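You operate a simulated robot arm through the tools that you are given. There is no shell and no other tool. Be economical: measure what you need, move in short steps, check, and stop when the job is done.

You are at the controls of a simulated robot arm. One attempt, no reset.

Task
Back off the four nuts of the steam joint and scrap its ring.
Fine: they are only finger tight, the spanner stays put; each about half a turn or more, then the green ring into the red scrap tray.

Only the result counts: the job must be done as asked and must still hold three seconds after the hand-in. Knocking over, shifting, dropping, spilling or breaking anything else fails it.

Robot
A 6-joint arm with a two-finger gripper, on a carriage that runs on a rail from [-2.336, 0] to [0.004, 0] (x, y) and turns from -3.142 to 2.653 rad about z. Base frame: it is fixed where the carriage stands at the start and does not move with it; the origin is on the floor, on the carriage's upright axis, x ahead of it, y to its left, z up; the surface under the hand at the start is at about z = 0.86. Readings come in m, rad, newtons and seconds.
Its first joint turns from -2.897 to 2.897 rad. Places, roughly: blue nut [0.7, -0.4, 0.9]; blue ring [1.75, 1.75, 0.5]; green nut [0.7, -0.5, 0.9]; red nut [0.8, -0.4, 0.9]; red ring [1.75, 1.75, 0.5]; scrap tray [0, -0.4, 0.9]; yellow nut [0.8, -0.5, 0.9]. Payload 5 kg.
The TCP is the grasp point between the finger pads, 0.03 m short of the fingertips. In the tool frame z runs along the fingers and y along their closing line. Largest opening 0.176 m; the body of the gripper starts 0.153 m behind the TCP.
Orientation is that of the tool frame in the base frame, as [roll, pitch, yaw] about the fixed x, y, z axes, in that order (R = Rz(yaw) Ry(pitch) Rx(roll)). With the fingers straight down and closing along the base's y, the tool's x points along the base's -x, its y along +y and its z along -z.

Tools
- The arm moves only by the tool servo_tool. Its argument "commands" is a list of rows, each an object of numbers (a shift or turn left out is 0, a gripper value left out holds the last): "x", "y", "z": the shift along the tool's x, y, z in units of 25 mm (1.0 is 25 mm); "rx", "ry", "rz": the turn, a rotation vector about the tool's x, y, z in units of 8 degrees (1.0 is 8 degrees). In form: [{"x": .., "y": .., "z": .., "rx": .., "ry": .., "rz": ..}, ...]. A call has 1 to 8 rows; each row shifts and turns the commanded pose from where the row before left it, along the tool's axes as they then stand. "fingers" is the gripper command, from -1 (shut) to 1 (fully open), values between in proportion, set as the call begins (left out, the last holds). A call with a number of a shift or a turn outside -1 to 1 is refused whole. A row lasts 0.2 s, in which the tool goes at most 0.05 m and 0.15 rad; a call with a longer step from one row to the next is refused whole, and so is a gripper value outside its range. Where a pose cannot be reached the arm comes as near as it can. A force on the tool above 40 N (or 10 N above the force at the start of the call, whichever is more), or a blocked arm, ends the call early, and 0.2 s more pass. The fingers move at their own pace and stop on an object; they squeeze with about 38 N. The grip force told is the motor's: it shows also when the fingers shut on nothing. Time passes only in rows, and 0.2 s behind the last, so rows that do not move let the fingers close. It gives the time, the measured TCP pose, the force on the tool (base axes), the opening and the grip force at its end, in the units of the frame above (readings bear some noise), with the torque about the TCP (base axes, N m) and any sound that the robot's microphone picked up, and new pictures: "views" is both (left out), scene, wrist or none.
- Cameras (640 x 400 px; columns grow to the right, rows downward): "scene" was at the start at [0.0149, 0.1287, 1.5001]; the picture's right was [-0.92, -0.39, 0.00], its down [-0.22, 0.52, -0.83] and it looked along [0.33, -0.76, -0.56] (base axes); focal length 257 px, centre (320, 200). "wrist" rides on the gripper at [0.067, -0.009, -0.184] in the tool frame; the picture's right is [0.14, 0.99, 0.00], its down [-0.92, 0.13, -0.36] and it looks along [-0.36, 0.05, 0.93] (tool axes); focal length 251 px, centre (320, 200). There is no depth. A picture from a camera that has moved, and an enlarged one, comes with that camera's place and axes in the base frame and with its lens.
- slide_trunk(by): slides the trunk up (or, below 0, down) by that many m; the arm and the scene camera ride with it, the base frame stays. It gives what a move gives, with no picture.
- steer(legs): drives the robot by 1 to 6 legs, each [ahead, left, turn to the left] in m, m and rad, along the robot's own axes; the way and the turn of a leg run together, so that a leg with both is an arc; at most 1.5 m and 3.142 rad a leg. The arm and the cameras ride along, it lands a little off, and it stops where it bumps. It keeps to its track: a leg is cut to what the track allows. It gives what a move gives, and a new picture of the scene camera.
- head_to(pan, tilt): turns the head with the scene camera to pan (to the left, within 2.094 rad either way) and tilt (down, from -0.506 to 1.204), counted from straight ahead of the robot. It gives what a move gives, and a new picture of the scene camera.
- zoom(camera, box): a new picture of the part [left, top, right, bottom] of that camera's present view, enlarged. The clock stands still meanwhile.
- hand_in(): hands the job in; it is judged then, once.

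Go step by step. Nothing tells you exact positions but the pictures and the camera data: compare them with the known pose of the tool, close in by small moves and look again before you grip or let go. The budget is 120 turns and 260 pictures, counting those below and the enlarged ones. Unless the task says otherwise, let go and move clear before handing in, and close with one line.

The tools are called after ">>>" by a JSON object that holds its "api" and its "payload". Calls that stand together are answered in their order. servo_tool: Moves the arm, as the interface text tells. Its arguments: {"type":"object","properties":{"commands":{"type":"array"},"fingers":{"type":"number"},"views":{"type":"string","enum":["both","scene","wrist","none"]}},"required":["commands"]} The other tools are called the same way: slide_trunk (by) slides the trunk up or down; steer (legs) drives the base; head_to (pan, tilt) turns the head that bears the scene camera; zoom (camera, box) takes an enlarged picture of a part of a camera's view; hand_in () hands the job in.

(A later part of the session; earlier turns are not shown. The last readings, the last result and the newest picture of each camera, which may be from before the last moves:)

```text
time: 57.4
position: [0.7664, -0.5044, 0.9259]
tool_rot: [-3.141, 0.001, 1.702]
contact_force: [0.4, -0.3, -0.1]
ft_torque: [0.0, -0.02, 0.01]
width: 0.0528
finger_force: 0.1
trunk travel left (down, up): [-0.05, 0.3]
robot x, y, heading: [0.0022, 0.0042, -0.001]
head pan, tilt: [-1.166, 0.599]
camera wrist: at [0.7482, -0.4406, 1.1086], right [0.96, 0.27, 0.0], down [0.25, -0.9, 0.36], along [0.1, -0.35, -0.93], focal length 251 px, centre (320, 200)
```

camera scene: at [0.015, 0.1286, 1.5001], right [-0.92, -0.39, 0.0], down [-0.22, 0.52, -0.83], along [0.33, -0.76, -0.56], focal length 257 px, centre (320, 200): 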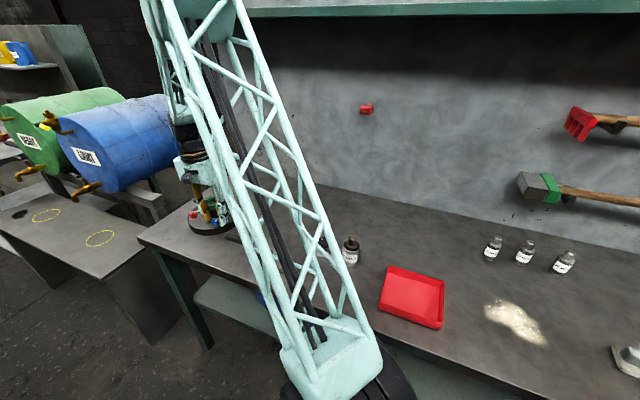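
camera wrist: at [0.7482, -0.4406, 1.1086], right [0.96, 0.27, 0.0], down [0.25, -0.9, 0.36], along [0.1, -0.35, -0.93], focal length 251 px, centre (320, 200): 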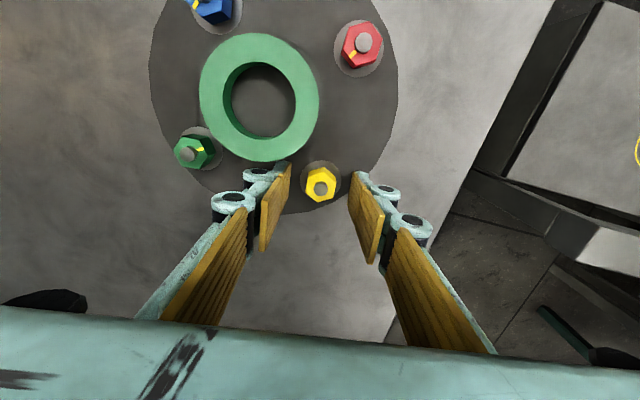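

The yellow strokes are working at about 120°. Two more.

>>> {"api": "servo_tool", "payload": {"commands": [{}, {}, {"rz": -1}, {"rz": -1}, {"rz": -1}, {"rz": -1}, {"rz": -1}, {"rz": -1}], "fingers": -1, "views": "none"}}

>>> {"api": "servo_tool", "payload": {"commands": [{"rz": -1}, {"rz": -0.2}], "views": "none"}}

>>> {"api": "servo_tool", "payload": {"commands": [{}, {"rz": 1}, {"rz": 1}, {"rz": 1}, {"rz": 1}, {"rz": 1}, {"rz": 1}, {"rz": 1}], "fingers": -0.4, "views": "none"}}

>>> {"api": "servo_tool", "payload": {"commands": [{}, {}, {"rz": -1}, {"rz": -1}, {"rz": -1}, {"rz": -1}, {"rz": -1}, {"rz": -1}], "fingers": -1, "views": "wrist"}}

>>> {"api": "zoom", "payload": {"camera": "wrist", "box": [272, 150, 368, 210]}}

```text
time: 59.2
position: [0.7686, -0.5042, 0.9257]
tool_rot: [3.141, 0.002, 2.546]
contact_force: [15.7, 3.9, 4.3]
ft_torque: [0.24, -0.21, -0.02]
width: 0.0233
finger_force: 45.2
trunk travel left (down, up): [-0.05, 0.3]
robot x, y, heading: [0.0029, 0.0016, -0.002]
head pan, tilt: [-1.166, 0.599]
```

```text
time: 59.8
position: [0.7691, -0.5037, 0.9256]
tool_rot: [-3.142, 0.003, 2.711]
contact_force: [22.4, 7.2, 6.3]
ft_torque: [0.17, -0.59, -0.03]
width: 0.0232
finger_force: 45.0
trunk travel left (down, up): [-0.05, 0.3]
robot x, y, heading: [-0.0019, -0.0068, -0.004]
head pan, tilt: [-1.166, 0.599]
```

```text
time: 61.6
position: [0.7663, -0.5059, 0.9247]
tool_rot: [-3.141, 0.0, 1.728]
contact_force: [-0.4, 0.5, 0.4]
ft_torque: [-0.03, -0.03, -0.01]
width: 0.0529
finger_force: 0.0
trunk travel left (down, up): [-0.05, 0.3]
robot x, y, heading: [-0.0009, 0.0009, -0.001]
head pan, tilt: [-1.166, 0.599]
```

```text
time: 63.4
position: [0.7668, -0.5034, 0.9247]
tool_rot: [3.141, -0.001, 2.572]
contact_force: [15.9, 9.2, 3.4]
ft_torque: [0.24, -0.42, -0.02]
width: 0.0231
finger_force: 45.1
trunk travel left (down, up): [-0.05, 0.3]
robot x, y, heading: [-0.0034, 0.0007, -0.001]
head pan, tilt: [-1.166, 0.599]
camera wrist: at [0.7063, -0.4763, 1.1088], right [0.42, 0.91, 0.0], down [0.85, -0.39, 0.36], along [0.33, -0.15, -0.93], focal length 251 px, centre (320, 200)
```

wrist: 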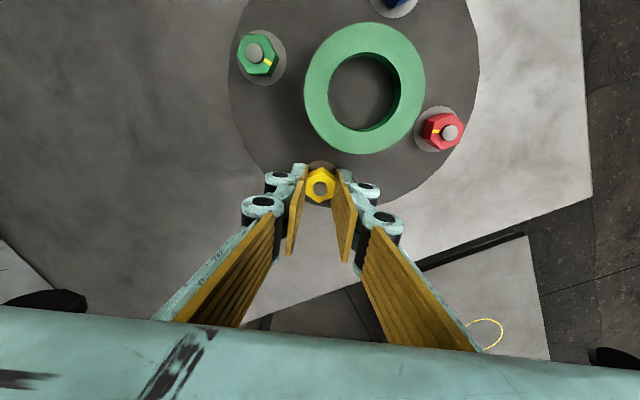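

```text
6.67 times, centred on (320, 180) of wrist
camera zoom: at [0.7063, -0.4763, 1.1088], right [0.42, 0.91, 0.0], down [0.85, -0.39, 0.36], along [0.33, -0.15, -0.93], focal length 1676 px, centre (320, 333)
```

zoom: 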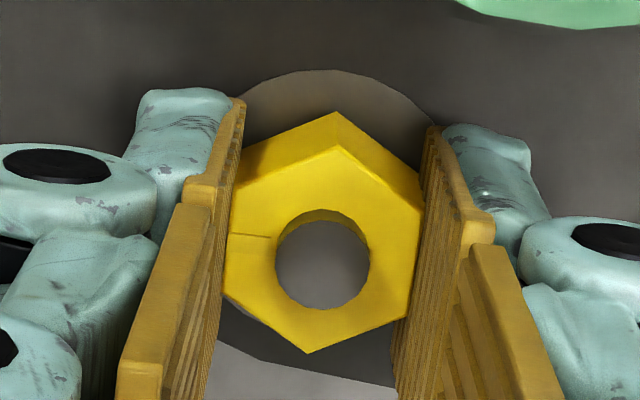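

Yellow is about 235° done. I'll release, lift and go over green, turning to match its flats at about 93°.

>>> {"api": "servo_tool", "payload": {"commands": [{}, {"z": -0.8}, {"z": -1}, {"z": -1}, {"x": 0.893, "y": -0.571}, {"x": 0.893, "y": -0.571}, {"x": 0.893, "y": -0.571}, {"x": 0.893, "y": -0.571}], "fingers": -0.4, "views": "none"}}

>>> {"api": "servo_tool", "payload": {"commands": [{"rz": -1}, {"rz": -1}, {"rz": -1}, {"rz": -1}, {"rz": -0.5}, {}], "views": "wrist"}}

>>> {"api": "zoom", "payload": {"camera": "wrist", "box": [272, 140, 368, 200]}}

```text
time: 65.2
position: [0.6605, -0.504, 0.9952]
tool_rot: [-3.141, -0.001, 2.57]
contact_force: [-0.1, 0.3, -0.1]
ft_torque: [-0.04, 0.07, -0.04]
width: 0.053
finger_force: 0.0
trunk travel left (down, up): [-0.05, 0.3]
robot x, y, heading: [-0.0028, -0.002, 0.0]
head pan, tilt: [-1.166, 0.599]
```

```text
time: 66.6
position: [0.6617, -0.5052, 0.9953]
tool_rot: [-3.141, 0.001, -3.084]
contact_force: [0.1, 0.3, -0.2]
ft_torque: [-0.03, -0.03, -0.01]
width: 0.0528
finger_force: 0.1
trunk travel left (down, up): [-0.05, 0.3]
robot x, y, heading: [0.0031, -0.0013, -0.001]
head pan, tilt: [-1.166, 0.599]
camera wrist: at [0.5942, -0.5187, 1.1785], right [-0.19, 0.98, 0.0], down [0.91, 0.18, 0.36], along [0.36, 0.07, -0.93], focal length 251 px, centre (320, 200)
```

wrist: 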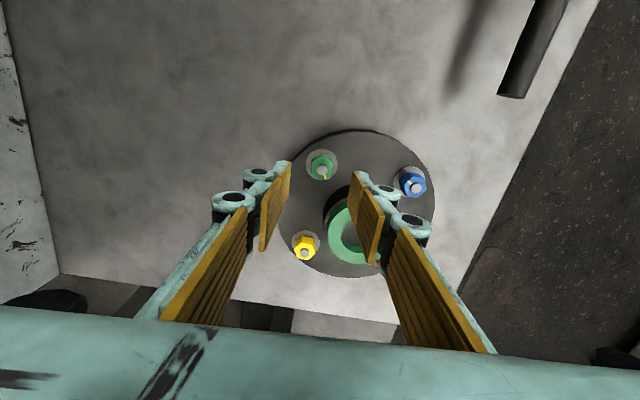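

```text
6.67 times, centred on (320, 170) of wrist
camera zoom: at [0.5942, -0.5187, 1.1785], right [-0.19, 0.98, 0.0], down [0.91, 0.18, 0.36], along [0.36, 0.07, -0.93], focal length 1676 px, centre (320, 400)
```

zoom: 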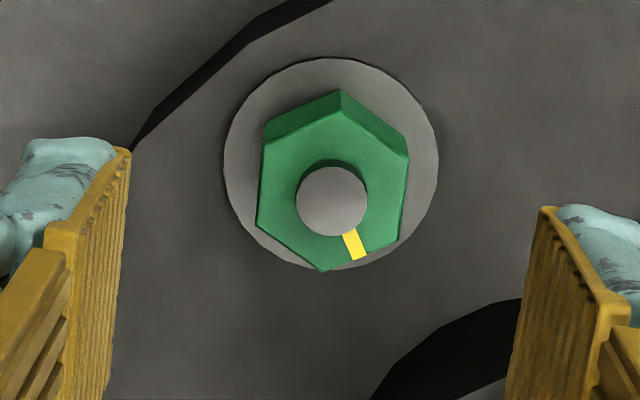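

Aligned with green. I'll descend and grip.

>>> {"api": "servo_tool", "payload": {"commands": [{"y": 0.03, "z": 0.7}, {"z": 0.7}, {"z": 0.7}, {"z": 0.7}, {}], "views": "none"}}

>>> {"api": "servo_tool", "payload": {"commands": [{}, {}, {}], "fingers": -1, "views": "wrist"}}

```text
time: 67.8
position: [0.6594, -0.5047, 0.9236]
tool_rot: [3.141, 0.001, -3.086]
contact_force: [-0.8, -0.4, 0.0]
ft_torque: [-0.02, 0.02, -0.01]
width: 0.053
finger_force: 0.1
trunk travel left (down, up): [-0.05, 0.3]
robot x, y, heading: [0.0003, -0.0017, 0.003]
head pan, tilt: [-1.166, 0.599]
```

```text
time: 68.6
position: [0.6601, -0.5032, 0.9249]
tool_rot: [3.141, 0.0, -3.085]
contact_force: [-0.1, 8.3, -0.7]
ft_torque: [0.22, -0.01, 0.01]
width: 0.0231
finger_force: 45.0
trunk travel left (down, up): [-0.05, 0.3]
robot x, y, heading: [0.0014, -0.0004, -0.001]
head pan, tilt: [-1.166, 0.599]
camera wrist: at [0.5937, -0.5169, 1.1082], right [-0.19, 0.98, 0.0], down [0.91, 0.18, 0.36], along [0.36, 0.07, -0.93], focal length 251 px, centre (320, 200)
```

wrist: 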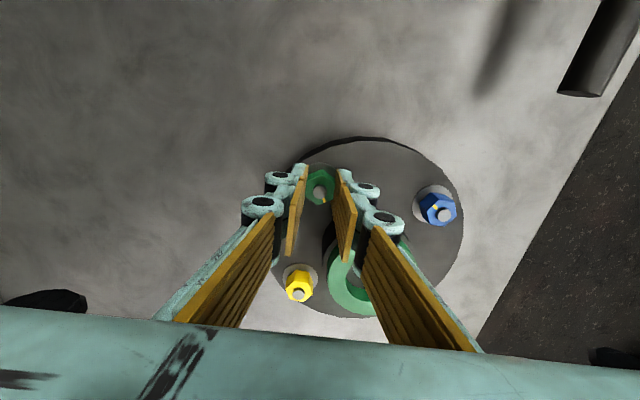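

Gripped with a small side force. I'll run the strokes on green.

>>> {"api": "servo_tool", "payload": {"commands": [{"y": 0.03, "rz": -1}, {"rz": -1}, {"rz": -1}, {"rz": -1}, {"rz": -1}, {"rz": -1}, {"rz": -1}, {"rz": -0.2}], "views": "none"}}

>>> {"api": "servo_tool", "payload": {"commands": [{}, {"rz": 1}, {"rz": 1}, {"rz": 1}, {"rz": 1}, {"rz": 1}, {"rz": 1}, {"rz": 1}], "fingers": -0.4, "views": "none"}}

>>> {"api": "servo_tool", "payload": {"commands": [{}, {}, {"rz": -1}, {"rz": -1}, {"rz": -1}, {"rz": -1}, {"rz": -1}, {"rz": -1}], "fingers": -1, "views": "none"}}

>>> {"api": "servo_tool", "payload": {"commands": [{"rz": -1}, {"rz": -0.2}], "views": "none"}}

>>> {"api": "servo_tool", "payload": {"commands": [{}, {"rz": 1}, {"rz": 1}, {"rz": 1}, {"rz": 1}, {"rz": 1}, {"rz": 1}, {"rz": 1}], "fingers": -0.4, "views": "wrist"}}

```text
time: 70.4
position: [0.6608, -0.5025, 0.9254]
tool_rot: [3.141, -0.001, -2.08]
contact_force: [-3.3, 3.1, -8.2]
ft_torque: [-0.05, 0.14, 0.03]
width: 0.0232
finger_force: 44.8
trunk travel left (down, up): [-0.05, 0.3]
robot x, y, heading: [-0.0009, 0.0006, -0.002]
head pan, tilt: [-1.166, 0.599]
```

```text
time: 72.2
position: [0.6601, -0.5031, 0.9259]
tool_rot: [3.14, 0.0, -3.059]
contact_force: [-0.5, 0.9, -0.8]
ft_torque: [0.03, 0.01, 0.0]
width: 0.0529
finger_force: 0.1
trunk travel left (down, up): [-0.05, 0.3]
robot x, y, heading: [-0.0038, 0.0041, -0.005]
head pan, tilt: [-1.166, 0.599]
```

```text
time: 74.0
position: [0.6598, -0.5032, 0.9257]
tool_rot: [-3.14, 0.0, -2.218]
contact_force: [0.7, -2.1, 1.5]
ft_torque: [0.04, -0.12, 0.04]
width: 0.023
finger_force: 44.8
trunk travel left (down, up): [-0.05, 0.3]
robot x, y, heading: [-0.0007, -0.0047, -0.001]
head pan, tilt: [-1.166, 0.599]
```

```text
time: 74.6
position: [0.661, -0.5041, 0.925]
tool_rot: [-3.141, 0.0, -2.051]
contact_force: [1.1, -3.5, 3.7]
ft_torque: [0.06, -0.08, -0.02]
width: 0.0232
finger_force: 44.9
trunk travel left (down, up): [-0.05, 0.3]
robot x, y, heading: [-0.0002, -0.0018, -0.001]
head pan, tilt: [-1.166, 0.599]
```

```text
time: 76.4
position: [0.6614, -0.5026, 0.925]
tool_rot: [-3.141, 0.0, -3.031]
contact_force: [-0.4, 0.2, -0.5]
ft_torque: [0.04, 0.0, -0.01]
width: 0.0528
finger_force: 0.0
trunk travel left (down, up): [-0.05, 0.3]
robot x, y, heading: [-0.0, -0.0014, -0.002]
head pan, tilt: [-1.166, 0.599]
camera wrist: at [0.595, -0.5201, 1.1087], right [-0.25, 0.97, 0.0], down [0.9, 0.23, 0.36], along [0.35, 0.09, -0.93], focal length 251 px, centre (320, 200)
```

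wrist: 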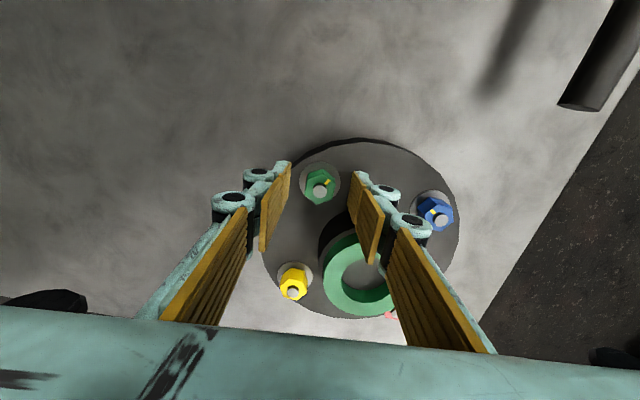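

The green mark has moved about 120°. Two more strokes.

>>> {"api": "servo_tool", "payload": {"commands": [{}, {}, {"rz": -1}, {"rz": -1}, {"rz": -1}, {"rz": -1}, {"rz": -1}, {"rz": -1}], "fingers": -1, "views": "none"}}

>>> {"api": "servo_tool", "payload": {"commands": [{"rz": -1}, {"rz": -0.2}], "views": "none"}}

>>> {"api": "servo_tool", "payload": {"commands": [{}, {"rz": 1}, {"rz": 1}, {"rz": 1}, {"rz": 1}, {"rz": 1}, {"rz": 1}, {"rz": 1}], "fingers": -0.4, "views": "none"}}

>>> {"api": "servo_tool", "payload": {"commands": [{}, {}, {"rz": -1}, {"rz": -1}, {"rz": -1}, {"rz": -1}, {"rz": -1}, {"rz": -1}], "fingers": -1, "views": "wrist"}}

```text
time: 78.2
position: [0.6609, -0.5035, 0.926]
tool_rot: [-3.141, 0.0, -2.19]
contact_force: [-1.3, 3.2, 2.3]
ft_torque: [0.11, 0.06, -0.02]
width: 0.0234
finger_force: 45.2
trunk travel left (down, up): [-0.05, 0.3]
robot x, y, heading: [-0.0019, 0.0018, -0.001]
head pan, tilt: [-1.166, 0.599]
```

```text
time: 78.8
position: [0.6603, -0.5029, 0.9261]
tool_rot: [-3.141, 0.001, -2.022]
contact_force: [-1.3, 5.4, 2.1]
ft_torque: [0.11, 0.03, 0.01]
width: 0.023
finger_force: 45.2
trunk travel left (down, up): [-0.05, 0.3]
robot x, y, heading: [0.0066, 0.0041, 0.001]
head pan, tilt: [-1.166, 0.599]
```

```text
time: 80.6
position: [0.6606, -0.5034, 0.9249]
tool_rot: [-3.141, 0.002, -3.004]
contact_force: [0.7, 0.8, 0.2]
ft_torque: [-0.01, 0.0, -0.03]
width: 0.053
finger_force: 0.1
trunk travel left (down, up): [-0.05, 0.3]
robot x, y, heading: [0.0004, -0.001, 0.007]
head pan, tilt: [-1.166, 0.599]
```

```text
time: 82.4
position: [0.6608, -0.503, 0.9254]
tool_rot: [-3.141, -0.001, -2.163]
contact_force: [1.7, -0.1, 2.1]
ft_torque: [0.15, -0.1, -0.02]
width: 0.0233
finger_force: 45.4
trunk travel left (down, up): [-0.05, 0.3]
robot x, y, heading: [0.0023, -0.0002, 0.001]
head pan, tilt: [-1.166, 0.599]
camera wrist: at [0.6306, -0.5643, 1.1088], right [-0.9, 0.44, 0.0], down [0.41, 0.84, 0.36], along [0.16, 0.33, -0.93], focal length 251 px, centre (320, 200)
```

wrist: 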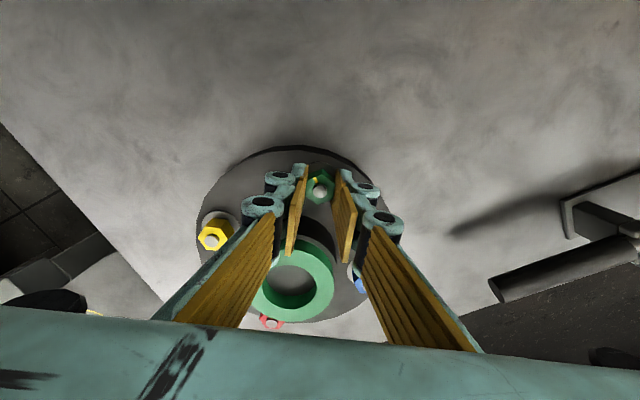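

All four nuts are now backed off by more than 200°. I'll release, lift, turn square and move over the green ring at about (0.715, -0.451).

>>> {"api": "servo_tool", "payload": {"commands": [{}, {"z": -0.8}, {"z": -1}, {"z": -1}, {"z": -1}, {"rz": 1}, {"rz": 1}, {"rz": 1}], "fingers": -0.4, "views": "none"}}

>>> {"api": "servo_tool", "payload": {"commands": [{"rz": 1}, {"rz": 1}, {"rz": 1}, {"rz": 1}, {"x": -0.72, "y": 0.71}, {"x": -0.72, "y": 0.71}, {"x": -0.72, "y": 0.71}, {}], "fingers": 0.2, "views": "wrist"}}

>>> {"api": "zoom", "payload": {"camera": "wrist", "box": [224, 80, 416, 200]}}

```text
time: 84.2
position: [0.6602, -0.5019, 1.0213]
tool_rot: [3.141, 0.001, -2.585]
contact_force: [0.1, 0.9, -0.6]
ft_torque: [0.03, 0.02, 0.0]
width: 0.053
finger_force: 0.0
trunk travel left (down, up): [-0.05, 0.3]
robot x, y, heading: [0.0034, -0.0036, 0.007]
head pan, tilt: [-1.166, 0.599]
```

```text
time: 86.0
position: [0.7157, -0.4498, 1.0208]
tool_rot: [3.141, -0.001, 3.141]
contact_force: [-0.6, 1.2, 0.3]
ft_torque: [-0.07, 0.09, 0.0]
width: 0.1054
finger_force: 0.0
trunk travel left (down, up): [-0.05, 0.3]
robot x, y, heading: [-0.0021, 0.0018, 0.0]
head pan, tilt: [-1.166, 0.599]
camera wrist: at [0.6477, -0.4588, 1.2037], right [-0.14, 0.99, 0.0], down [0.92, 0.13, 0.36], along [0.36, 0.05, -0.93], focal length 251 px, centre (320, 200)
```

wrist: 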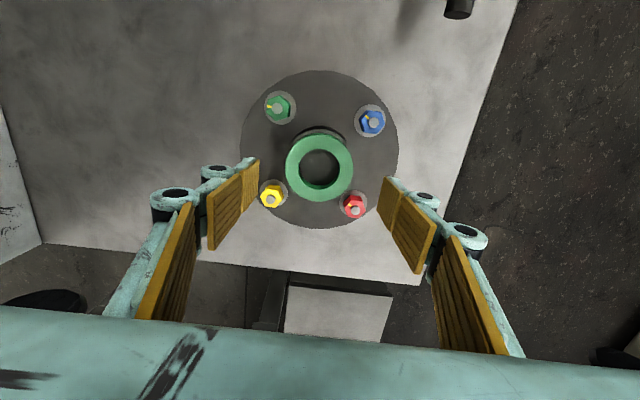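

```text
3.33 times, centred on (320, 140) of wrist
camera zoom: at [0.6477, -0.4588, 1.2037], right [-0.14, 0.99, 0.0], down [0.92, 0.13, 0.36], along [0.36, 0.05, -0.93], focal length 838 px, centre (320, 400)
```

zoom: 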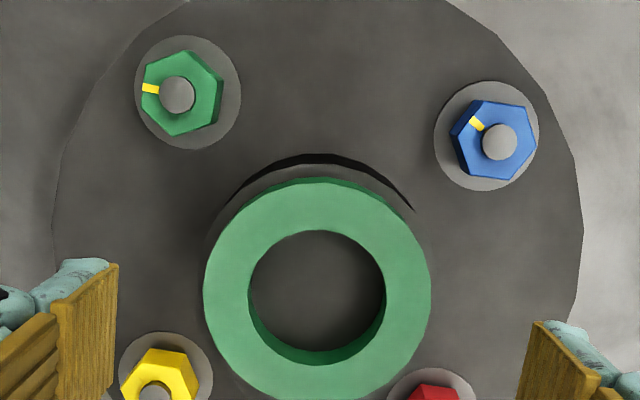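

The marks confirm about 220–240° on the nuts. Ring centre is about (0.713, -0.451), OD about 72 mm, top about z 0.944. I'll descend so the tips overlap only the ring, then check.

>>> {"api": "servo_tool", "payload": {"commands": [{"x": 0.08, "y": -0.04, "z": 0.6}, {"z": 0.6}, {"z": 0.6}, {"z": 0.4}, {}], "views": "both"}}

>>> {"api": "zoom", "payload": {"camera": "scene", "box": [160, 165, 272, 235]}}

```text
time: 87.2
position: [0.7129, -0.451, 0.9655]
tool_rot: [-3.142, -0.001, 3.142]
contact_force: [0.4, -0.3, 0.4]
ft_torque: [0.0, 0.01, -0.03]
width: 0.1053
finger_force: 0.2
trunk travel left (down, up): [-0.05, 0.3]
robot x, y, heading: [0.0019, -0.0003, 0.001]
head pan, tilt: [-1.166, 0.599]
camera scene: at [0.015, 0.1286, 1.5001], right [-0.92, -0.39, 0.0], down [-0.22, 0.52, -0.83], along [0.33, -0.76, -0.56], focal length 257 px, centre (320, 200)
camera wrist: at [0.6451, -0.4607, 1.1483], right [-0.14, 0.99, 0.0], down [0.92, 0.13, 0.36], along [0.36, 0.05, -0.93], focal length 251 px, centre (320, 200)
```

scene: 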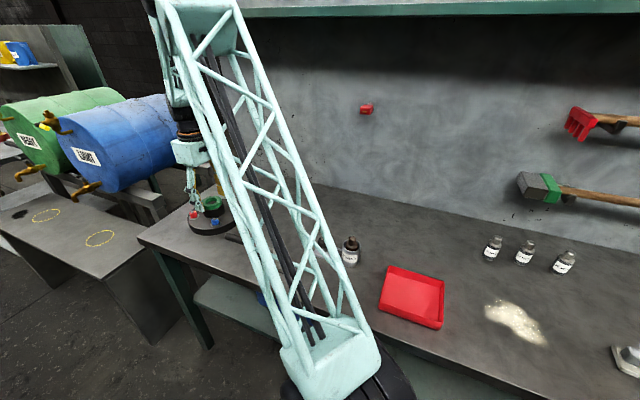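
wrist: 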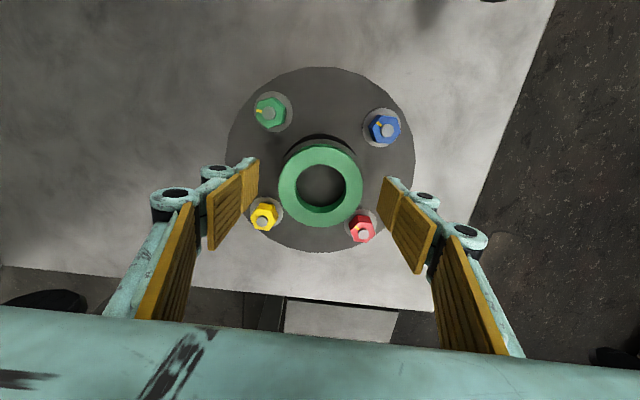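

```text
5.71 times, centred on (216, 200) of scene
camera zoom: at [0.015, 0.1286, 1.5001], right [-0.92, -0.39, 0.0], down [-0.22, 0.52, -0.83], along [0.33, -0.76, -0.56], focal length 1469 px, centre (914, 200)
```

zoom: 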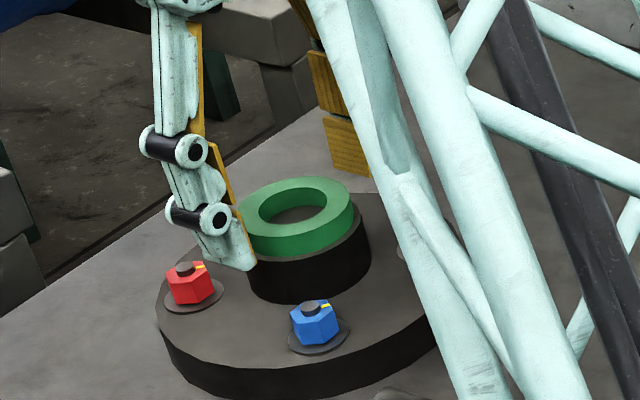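

The tips are level with the lower part of the ring and just above the pipe. I'll close on the ring.

>>> {"api": "servo_tool", "payload": {"commands": [{"z": -0.04}, {}, {}], "fingers": -1, "views": "wrist"}}

>>> {"api": "zoom", "payload": {"camera": "scene", "box": [160, 165, 272, 235]}}

```text
time: 88.0
position: [0.7134, -0.4492, 0.9665]
tool_rot: [-3.14, -0.001, 3.141]
contact_force: [0.9, 0.4, 0.0]
ft_torque: [0.0, 0.02, 0.02]
width: 0.0704
finger_force: 38.1
trunk travel left (down, up): [-0.05, 0.3]
robot x, y, heading: [-0.0003, 0.0014, -0.0]
head pan, tilt: [-1.166, 0.599]
camera wrist: at [0.6451, -0.4606, 1.1497], right [-0.14, 0.99, 0.0], down [0.92, 0.13, 0.36], along [0.36, 0.05, -0.93], focal length 251 px, centre (320, 200)
```

wrist: 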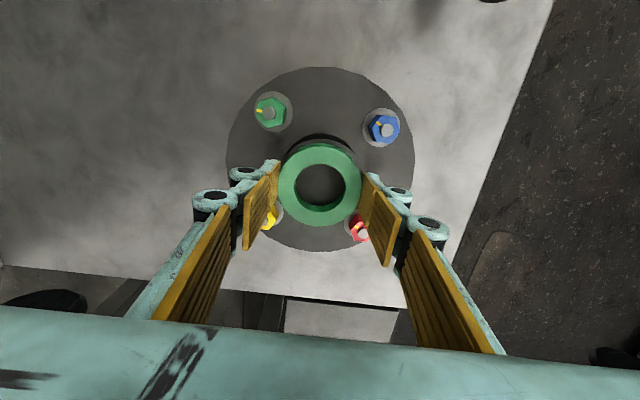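

```text
5.71 times, centred on (216, 200) of scene
camera zoom: at [0.0149, 0.1287, 1.5001], right [-0.92, -0.39, 0.0], down [-0.22, 0.52, -0.83], along [0.33, -0.76, -0.56], focal length 1469 px, centre (914, 200)
```

zoom: 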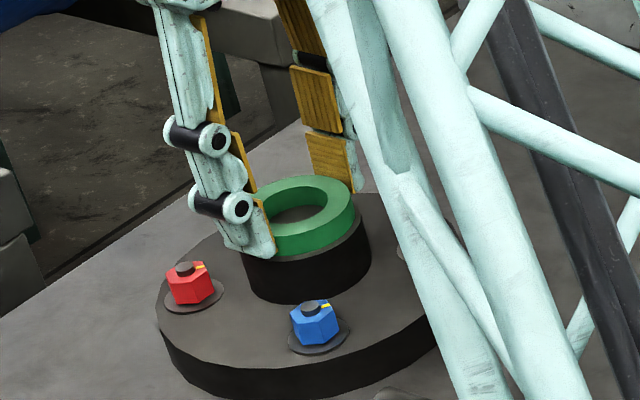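

The ring is held at 70 mm with no side load. I'll lift it straight up.

>>> {"api": "servo_tool", "payload": {"commands": [{"z": -0.3}, {"z": -0.7}, {"z": -1}, {"z": -1}, {"z": -1}, {"z": -1}, {"z": -1}, {"z": -1}], "views": "both"}}

```text
time: 89.8
position: [0.7131, -0.4505, 1.1408]
tool_rot: [3.14, 0.0, 3.141]
contact_force: [0.0, -0.4, -0.3]
ft_torque: [-0.01, 0.03, 0.0]
width: 0.0
finger_force: 37.5
trunk travel left (down, up): [-0.05, 0.3]
robot x, y, heading: [0.0006, 0.0004, 0.001]
head pan, tilt: [-1.166, 0.599]
camera scene: at [0.015, 0.1286, 1.5001], right [-0.92, -0.39, 0.0], down [-0.22, 0.52, -0.83], along [0.33, -0.76, -0.56], focal length 257 px, centre (320, 200)
camera wrist: at [0.6451, -0.4608, 1.3251], right [-0.14, 0.99, 0.0], down [0.92, 0.13, 0.36], along [0.36, 0.05, -0.93], focal length 251 px, centre (320, 200)
```

scene: 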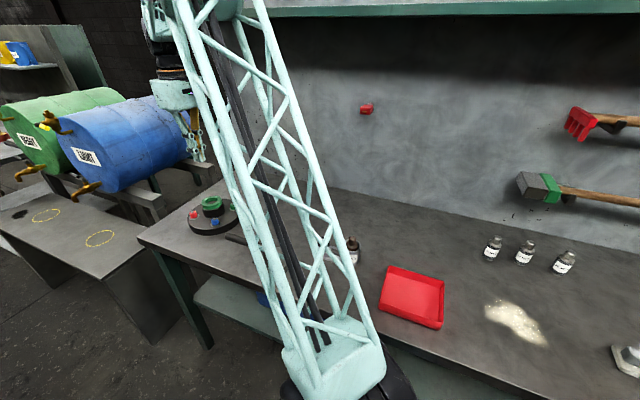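
wrist: 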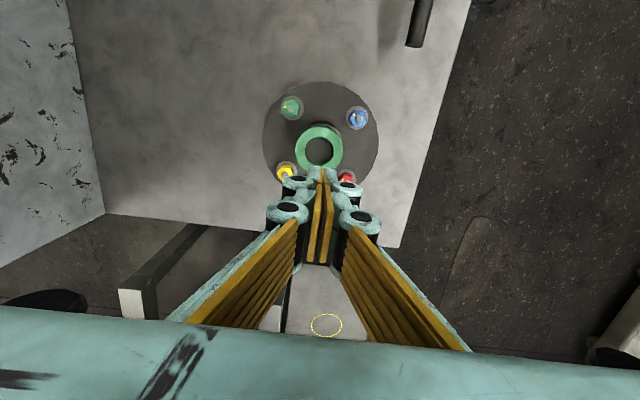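

The ring slipped out and stayed on its seat. Either the grip was too shallow or the ring is stuck, so I'll look closely.

>>> {"api": "zoom", "payload": {"camera": "wrist", "box": [256, 75, 384, 155]}}

>>> {"api": "zoom", "payload": {"camera": "scene", "box": [180, 185, 244, 225]}}

```text
5.00 times, centred on (320, 115) of wrist
camera zoom: at [0.6451, -0.4608, 1.3251], right [-0.14, 0.99, 0.0], down [0.92, 0.13, 0.36], along [0.36, 0.05, -0.93], focal length 1257 px, centre (320, 625)
```

zoom: 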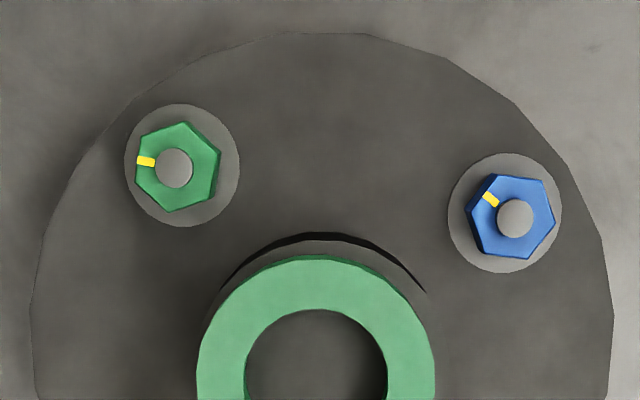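

```text
10.00 times, centred on (212, 205) of scene
camera zoom: at [0.015, 0.1286, 1.5001], right [-0.92, -0.39, 0.0], down [-0.22, 0.52, -0.83], along [0.33, -0.76, -0.56], focal length 2571 px, centre (1400, 150)
```

zoom: 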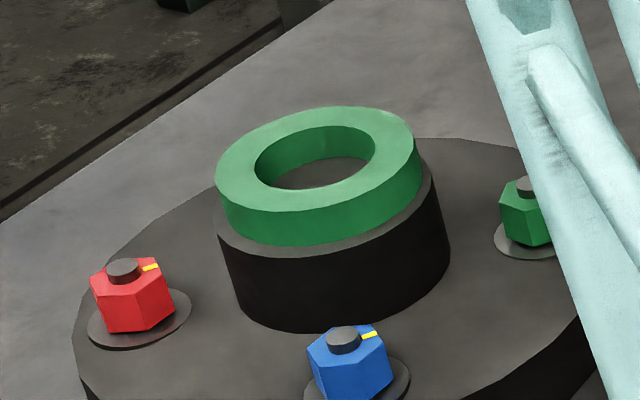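

The ring looks undisturbed. I'll go back down slightly deeper, grip again, and lift in tiny steps while watching the force.

>>> {"api": "servo_tool", "payload": {"commands": [{}, {}, {"z": 1}, {"z": 1}, {"z": 1}, {"z": 1}, {"z": 1}, {"z": 1}], "fingers": 0.2, "views": "none"}}

>>> {"api": "servo_tool", "payload": {"commands": [{"z": 0.6}, {"z": 0.52}, {}], "views": "none"}}

>>> {"api": "zoom", "payload": {"camera": "scene", "box": [180, 185, 244, 225]}}

```text
time: 91.6
position: [0.7141, -0.4519, 0.9916]
tool_rot: [3.141, 0.001, -3.14]
contact_force: [0.1, 0.5, 0.9]
ft_torque: [-0.05, -0.06, 0.02]
width: 0.1056
finger_force: 0.1
trunk travel left (down, up): [-0.05, 0.3]
robot x, y, heading: [-0.0009, 0.0029, 0.001]
head pan, tilt: [-1.166, 0.599]
```

```text
time: 92.4
position: [0.7143, -0.4507, 0.9627]
tool_rot: [3.141, 0.001, 3.141]
contact_force: [0.0, -0.1, -0.8]
ft_torque: [0.07, 0.05, 0.0]
width: 0.1057
finger_force: 0.0
trunk travel left (down, up): [-0.05, 0.3]
robot x, y, heading: [0.0034, 0.0018, 0.001]
head pan, tilt: [-1.166, 0.599]
```

```text
10.00 times, centred on (212, 205) of scene
camera zoom: at [0.0151, 0.1285, 1.5001], right [-0.92, -0.39, 0.0], down [-0.22, 0.52, -0.83], along [0.33, -0.76, -0.56], focal length 2571 px, centre (1400, 150)
```

zoom: 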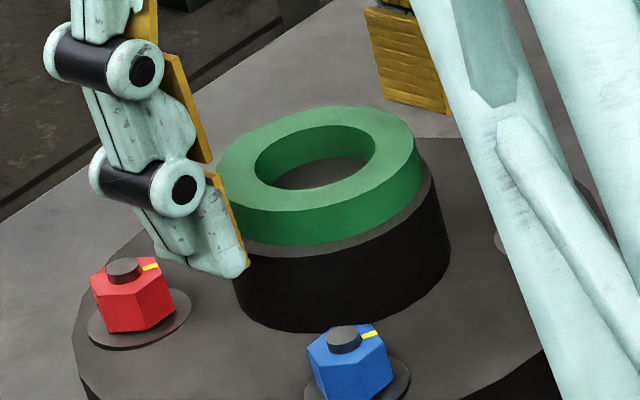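

The tips are at the bottom edge of the ring. I'll close and lift in tiny steps.

>>> {"api": "servo_tool", "payload": {"commands": [{}, {}, {}, {}], "fingers": -1, "views": "none"}}

>>> {"api": "servo_tool", "payload": {"commands": [{"z": -0.1}, {}], "views": "none"}}

>>> {"api": "servo_tool", "payload": {"commands": [{"z": -0.1}, {}], "views": "none"}}

>>> {"api": "zoom", "payload": {"camera": "scene", "box": [180, 185, 244, 225]}}

```text
time: 93.4
position: [0.7133, -0.4501, 0.9637]
tool_rot: [-3.141, 0.001, -3.141]
contact_force: [0.0, -0.1, 0.4]
ft_torque: [-0.05, -0.02, 0.0]
width: 0.0704
finger_force: 38.1
trunk travel left (down, up): [-0.05, 0.3]
robot x, y, heading: [-0.0019, -0.0003, -0.004]
head pan, tilt: [-1.166, 0.599]
```

```text
time: 94.0
position: [0.7135, -0.4501, 0.9653]
tool_rot: [3.141, 0.001, -3.141]
contact_force: [-0.1, -0.5, -0.4]
ft_torque: [0.01, -0.02, -0.03]
width: 0.0703
finger_force: 38.0
trunk travel left (down, up): [-0.05, 0.3]
robot x, y, heading: [-0.0013, 0.0026, -0.004]
head pan, tilt: [-1.166, 0.599]
```

```text
time: 94.6
position: [0.7122, -0.4513, 0.9678]
tool_rot: [3.142, -0.002, -3.141]
contact_force: [-0.4, -0.2, 0.4]
ft_torque: [0.0, -0.02, -0.01]
width: 0.0703
finger_force: 37.9
trunk travel left (down, up): [-0.05, 0.3]
robot x, y, heading: [0.0012, -0.0018, -0.0]
head pan, tilt: [-1.166, 0.599]
```

```text
10.00 times, centred on (212, 205) of scene
camera zoom: at [0.0149, 0.1287, 1.5001], right [-0.92, -0.39, 0.0], down [-0.22, 0.52, -0.83], along [0.33, -0.76, -0.56], focal length 2571 px, centre (1400, 150)
```

zoom: 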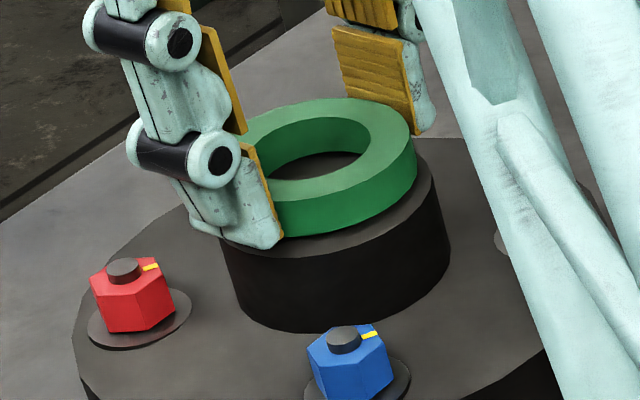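

The ring is rising with the fingers this time, so it's free. I'll continue lifting slowly and check.

>>> {"api": "servo_tool", "payload": {"commands": [{"z": -0.1}, {"z": -0.15}, {"z": -0.2}, {"z": -0.2}, {"z": -0.2}, {"z": -0.15}, {"z": -0.1}, {}], "views": "wrist"}}

>>> {"api": "zoom", "payload": {"camera": "scene", "box": [180, 175, 244, 215]}}

```text
time: 96.4
position: [0.7123, -0.4495, 0.9953]
tool_rot: [-3.141, 0.001, 3.141]
contact_force: [0.3, 0.6, -0.3]
ft_torque: [-0.01, -0.01, 0.01]
width: 0.0706
finger_force: 38.5
trunk travel left (down, up): [-0.05, 0.3]
robot x, y, heading: [0.004, -0.0033, 0.006]
head pan, tilt: [-1.166, 0.599]
camera wrist: at [0.6455, -0.4607, 1.1793], right [-0.14, 0.99, 0.0], down [0.92, 0.13, 0.36], along [0.36, 0.05, -0.93], focal length 251 px, centre (320, 200)
```

wrist: 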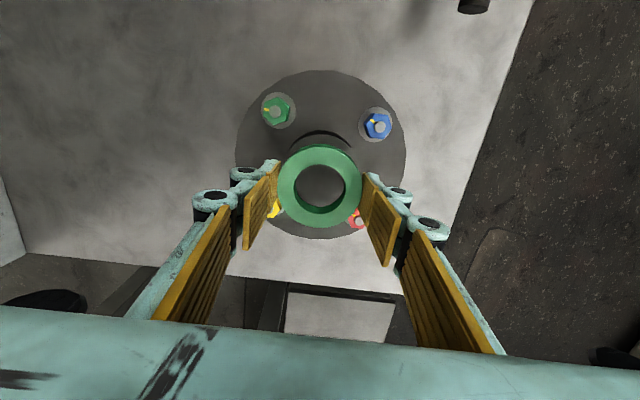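

```text
10.00 times, centred on (212, 195) of scene
camera zoom: at [0.0149, 0.1287, 1.5001], right [-0.92, -0.39, 0.0], down [-0.22, 0.52, -0.83], along [0.33, -0.76, -0.56], focal length 2571 px, centre (1400, 250)
```

zoom: 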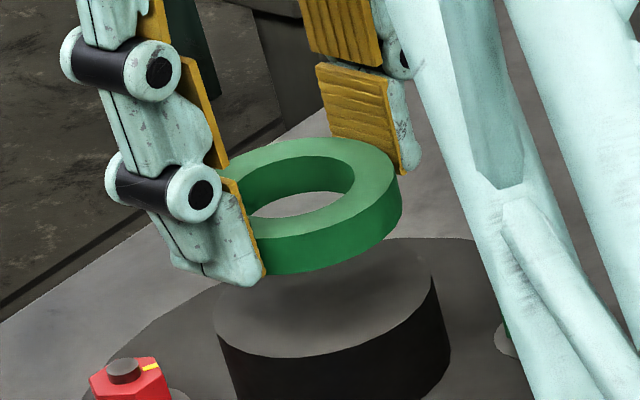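

The ring is securely held. I'll keep lifting gently to travel height.

>>> {"api": "servo_tool", "payload": {"commands": [{"z": -0.3}, {"z": -0.4}, {"z": -0.5}, {"z": -0.5}, {"z": -0.5}, {"z": -0.5}, {"z": -0.4}, {"z": -0.2}], "views": "none"}}

>>> {"api": "servo_tool", "payload": {"commands": [{"z": -0.3}, {"z": -0.4}, {"z": -0.5}, {"z": -0.5}, {"z": -0.5}, {"z": -0.4}, {"z": -0.2}, {}], "views": "wrist"}}

```text
time: 98.2
position: [0.7124, -0.4509, 1.0776]
tool_rot: [3.141, 0.001, -3.14]
contact_force: [-0.8, 0.2, 0.4]
ft_torque: [0.01, -0.04, 0.0]
width: 0.0704
finger_force: 38.0
trunk travel left (down, up): [-0.05, 0.3]
robot x, y, heading: [-0.0006, 0.0004, -0.001]
head pan, tilt: [-1.166, 0.599]
```

```text
time: 100.0
position: [0.7134, -0.4506, 1.1488]
tool_rot: [-3.141, -0.001, 3.141]
contact_force: [-0.2, 0.2, -1.2]
ft_torque: [0.01, 0.01, 0.02]
width: 0.0704
finger_force: 37.7
trunk travel left (down, up): [-0.05, 0.3]
robot x, y, heading: [-0.0003, -0.0032, 0.002]
head pan, tilt: [-1.166, 0.599]
camera wrist: at [0.6455, -0.4604, 1.3314], right [-0.14, 0.99, 0.0], down [0.92, 0.13, 0.36], along [0.36, 0.05, -0.93], focal length 251 px, centre (320, 200)
```

wrist: 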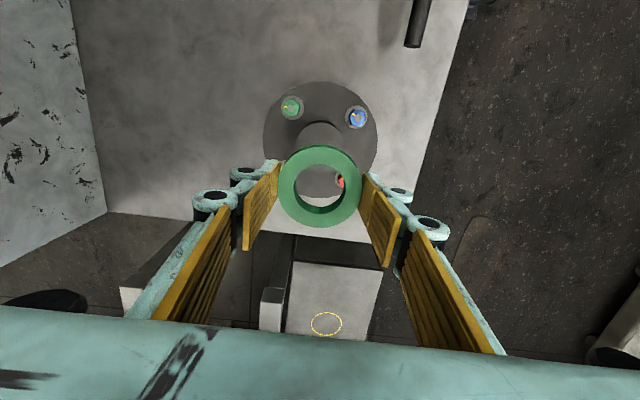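

The ring is held at z 1.15. I'll drive the carriage back a short test leg, then toward the tray.

>>> {"api": "steer", "payload": {"legs": [[-0.08, 0, 0]]}}

>>> {"api": "zoom", "payload": {"camera": "wrist", "box": [160, 100, 480, 300]}}

```text
time: 101.1
position: [0.632, -0.4503, 1.1469]
tool_rot: [3.141, 0.0, 3.141]
contact_force: [-0.1, 0.5, 0.3]
ft_torque: [-0.02, 0.01, 0.0]
width: 0.0704
finger_force: 38.5
trunk travel left (down, up): [-0.05, 0.3]
robot x, y, heading: [-0.0776, 0.0007, 0.001]
head pan, tilt: [-1.166, 0.599]
camera scene: at [-0.0646, 0.1287, 1.5001], right [-0.92, -0.39, 0.0], down [-0.22, 0.52, -0.83], along [0.33, -0.76, -0.56], focal length 257 px, centre (320, 200)
```

scene: 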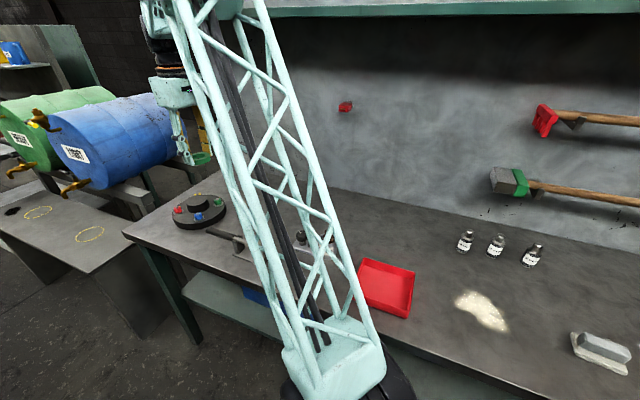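

```text
2.00 times, centred on (320, 200) of wrist
camera zoom: at [0.5657, -0.4608, 1.3315], right [-0.14, 0.99, 0.0], down [0.92, 0.13, 0.36], along [0.36, 0.05, -0.93], focal length 503 px, centre (320, 200)
```

zoom: 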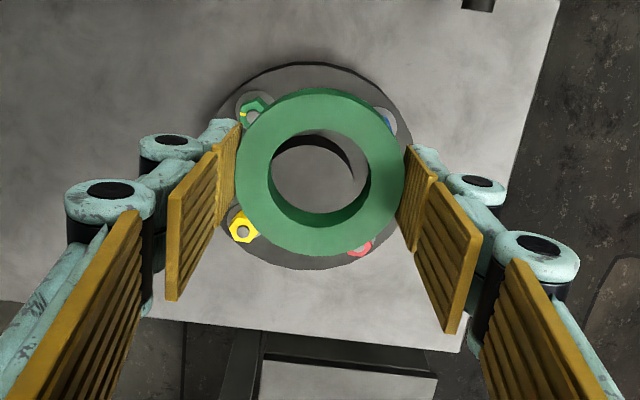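

The ring held steady. I'll drive the rest of the way in short legs.

>>> {"api": "steer", "payload": {"legs": [[-0.17, 0, 0], [-0.17, 0, 0], [-0.17, 0, 0], [-0.17, 0, 0]]}}

>>> {"api": "servo_tool", "payload": {"commands": [{}], "views": "wrist"}}

```text
time: 105.9
position: [-0.0468, -0.4504, 1.1479]
tool_rot: [-3.141, 0.0, -3.141]
contact_force: [0.1, 0.5, -0.6]
ft_torque: [0.0, 0.02, 0.02]
width: 0.0703
finger_force: 37.8
trunk travel left (down, up): [-0.05, 0.3]
robot x, y, heading: [-0.758, -0.0016, 0.001]
head pan, tilt: [-1.166, 0.599]
camera scene: at [-0.7451, 0.1286, 1.5001], right [-0.92, -0.39, 0.0], down [-0.22, 0.52, -0.83], along [0.33, -0.76, -0.56], focal length 257 px, centre (320, 200)
```

scene: 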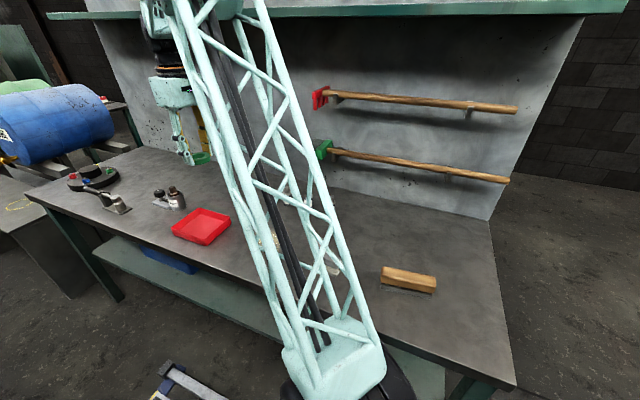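

```text
time: 106.3
position: [-0.0467, -0.4507, 1.1474]
tool_rot: [-3.141, -0.001, -3.141]
contact_force: [0.9, 0.0, -0.1]
ft_torque: [0.02, 0.0, -0.05]
width: 0.0703
finger_force: 38.0
trunk travel left (down, up): [-0.05, 0.3]
robot x, y, heading: [-0.7612, 0.0042, -0.0]
head pan, tilt: [-1.166, 0.599]
camera wrist: at [-0.1148, -0.4607, 1.3315], right [-0.14, 0.99, 0.0], down [0.92, 0.13, 0.36], along [0.36, 0.05, -0.93], focal length 251 px, centre (320, 200)
```

wrist: 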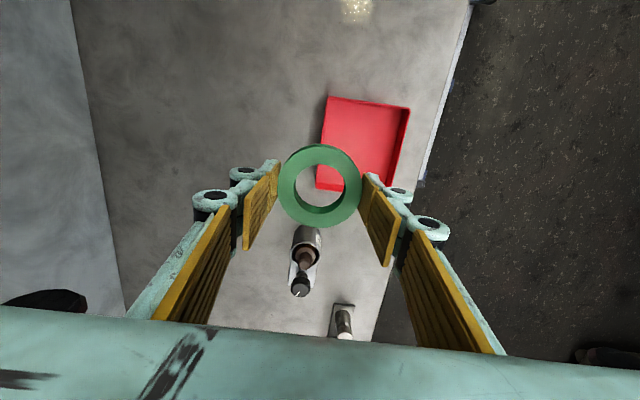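

The tray is visible below, centred near (-0.045, -0.377). I'll shift over it and start down gently.

>>> {"api": "servo_tool", "payload": {"commands": [{"y": 0.3}, {"y": 0.5}, {"y": 0.6}, {"y": 0.6}, {"y": 0.5}, {"y": 0.3}, {"y": 0.12}, {}], "views": "none"}}

>>> {"api": "servo_tool", "payload": {"commands": [{"z": 0.4}, {"z": 0.7}, {"z": 0.9}, {"z": 0.9}, {"z": 0.9}, {"z": 0.7}, {"z": 0.4}, {"z": 0.2}], "views": "both"}}

```text
time: 108.1
position: [-0.0465, -0.3783, 1.1482]
tool_rot: [-3.14, 0.0, -3.141]
contact_force: [0.3, 0.5, -1.0]
ft_torque: [-0.03, 0.03, 0.03]
width: 0.0704
finger_force: 37.9
trunk travel left (down, up): [-0.05, 0.3]
robot x, y, heading: [-0.7595, 0.0015, -0.005]
head pan, tilt: [-1.166, 0.599]
```

```text
time: 109.9
position: [-0.047, -0.3783, 1.0199]
tool_rot: [-3.141, 0.0, -3.141]
contact_force: [-0.3, 0.5, -0.4]
ft_torque: [0.0, -0.02, 0.01]
width: 0.0703
finger_force: 38.4
trunk travel left (down, up): [-0.05, 0.3]
robot x, y, heading: [-0.7613, -0.0013, 0.001]
head pan, tilt: [-1.166, 0.599]
camera scene: at [-0.7451, 0.1286, 1.5001], right [-0.92, -0.39, 0.0], down [-0.22, 0.52, -0.83], along [0.33, -0.76, -0.56], focal length 257 px, centre (320, 200)
camera wrist: at [-0.1148, -0.3878, 1.2037], right [-0.14, 0.99, 0.0], down [0.92, 0.13, 0.36], along [0.36, 0.05, -0.93], focal length 251 px, centre (320, 200)
```

scene: 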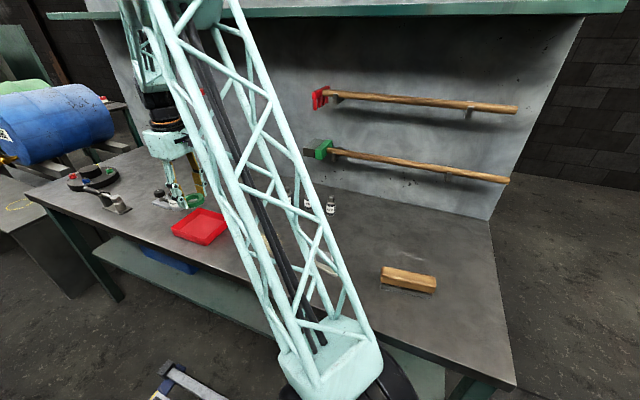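
wrist: 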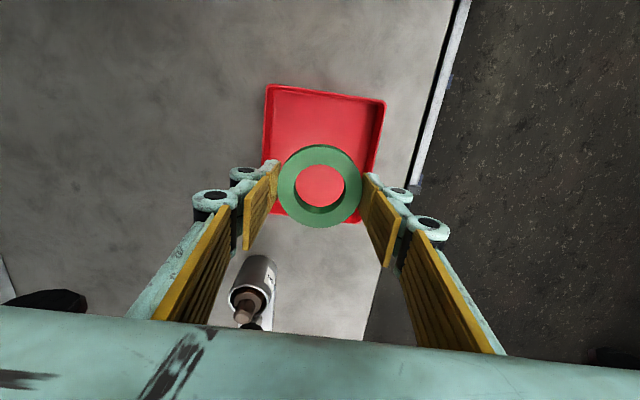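

The ring is over the tray centre. I'll lower it into the tray slowly.

>>> {"api": "servo_tool", "payload": {"commands": [{"z": 0.5}, {"z": 0.8}, {"z": 0.8}, {"z": 0.7}, {"z": 0.5}, {"z": 0.4}, {"z": 0.3}, {}], "views": "both"}}

>>> {"api": "zoom", "payload": {"camera": "scene", "box": [136, 180, 248, 250]}}

```text
time: 111.7
position: [-0.0468, -0.3788, 0.9201]
tool_rot: [-3.141, 0.001, 3.14]
contact_force: [-0.4, -0.5, -1.9]
ft_torque: [0.03, 0.0, 0.02]
width: 0.0705
finger_force: 37.5
trunk travel left (down, up): [-0.05, 0.3]
robot x, y, heading: [-0.7624, -0.001, -0.003]
head pan, tilt: [-1.166, 0.599]
camera scene: at [-0.7451, 0.1286, 1.5001], right [-0.92, -0.39, 0.0], down [-0.22, 0.52, -0.83], along [0.33, -0.76, -0.56], focal length 257 px, centre (320, 200)
camera wrist: at [-0.115, -0.3877, 1.104], right [-0.14, 0.99, 0.0], down [0.92, 0.13, 0.36], along [0.36, 0.05, -0.93], focal length 251 px, centre (320, 200)
```

scene: 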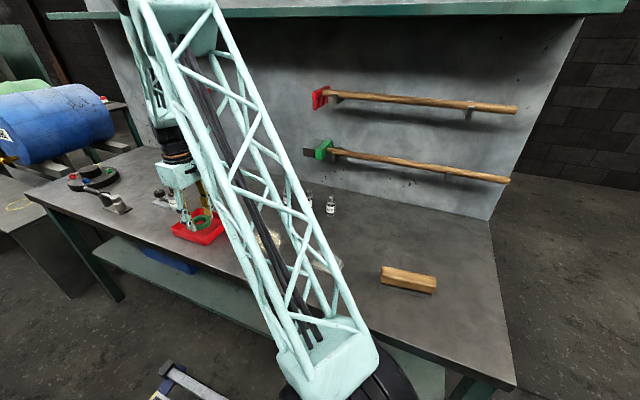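
wrist: 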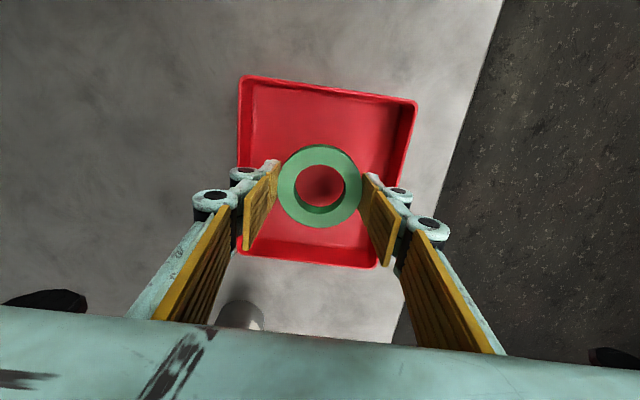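

```text
5.71 times, centred on (192, 215) of scene
camera zoom: at [-0.7451, 0.1286, 1.5001], right [-0.92, -0.39, 0.0], down [-0.22, 0.52, -0.83], along [0.33, -0.76, -0.56], focal length 1469 px, centre (1051, 114)
```

zoom: 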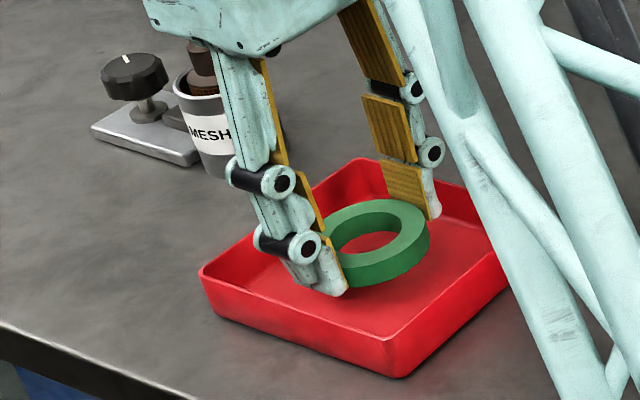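

The ring is just above the tray floor. I'll lower the last centimetre or two in small steps.

>>> {"api": "servo_tool", "payload": {"commands": [{"z": 0.2}, {"z": 0.2}, {"z": 0.15}, {"z": 0.1}, {}], "views": "none"}}

>>> {"api": "zoom", "payload": {"camera": "scene", "box": [160, 195, 240, 245]}}

```text
time: 112.9
position: [-0.0471, -0.3778, 0.9041]
tool_rot: [3.141, -0.002, 3.141]
contact_force: [0.2, -0.3, -0.5]
ft_torque: [-0.02, 0.02, 0.03]
width: 0.0707
finger_force: 38.2
trunk travel left (down, up): [-0.05, 0.3]
robot x, y, heading: [-0.7619, 0.0017, -0.003]
head pan, tilt: [-1.166, 0.599]
```

```text
8.00 times, centred on (200, 220) of scene
camera zoom: at [-0.7451, 0.1286, 1.5001], right [-0.92, -0.39, 0.0], down [-0.22, 0.52, -0.83], along [0.33, -0.76, -0.56], focal length 2057 px, centre (1280, 40)
```

zoom: 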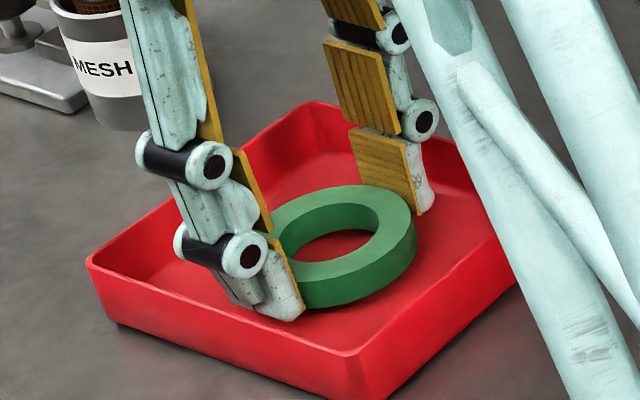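

Nearly down, with no contact yet. A few millimetres more while watching for contact.

>>> {"api": "servo_tool", "payload": {"commands": [{"z": 0.08}, {"z": 0.06}, {}], "views": "none"}}

>>> {"api": "zoom", "payload": {"camera": "scene", "box": [160, 195, 240, 245]}}

```text
time: 113.7
position: [-0.0477, -0.3778, 0.9007]
tool_rot: [3.141, 0.0, 3.141]
contact_force: [0.0, -1.1, -1.1]
ft_torque: [-0.01, -0.02, 0.0]
width: 0.0707
finger_force: 37.8
trunk travel left (down, up): [-0.05, 0.3]
robot x, y, heading: [-0.7593, 0.0001, 0.0]
head pan, tilt: [-1.166, 0.599]
```

```text
8.00 times, centred on (200, 220) of scene
camera zoom: at [-0.7451, 0.1286, 1.5001], right [-0.92, -0.39, 0.0], down [-0.22, 0.52, -0.83], along [0.33, -0.76, -0.56], focal length 2057 px, centre (1280, 40)
```

zoom: 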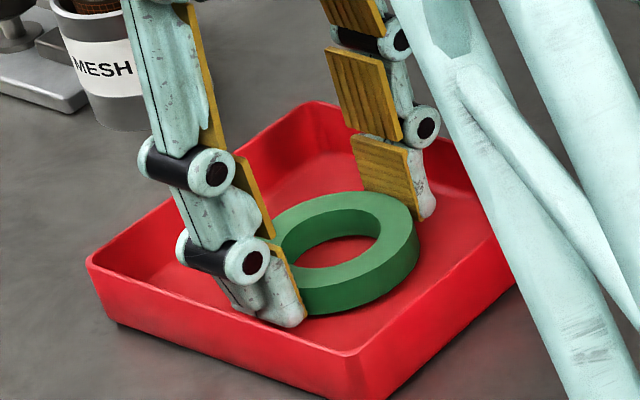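

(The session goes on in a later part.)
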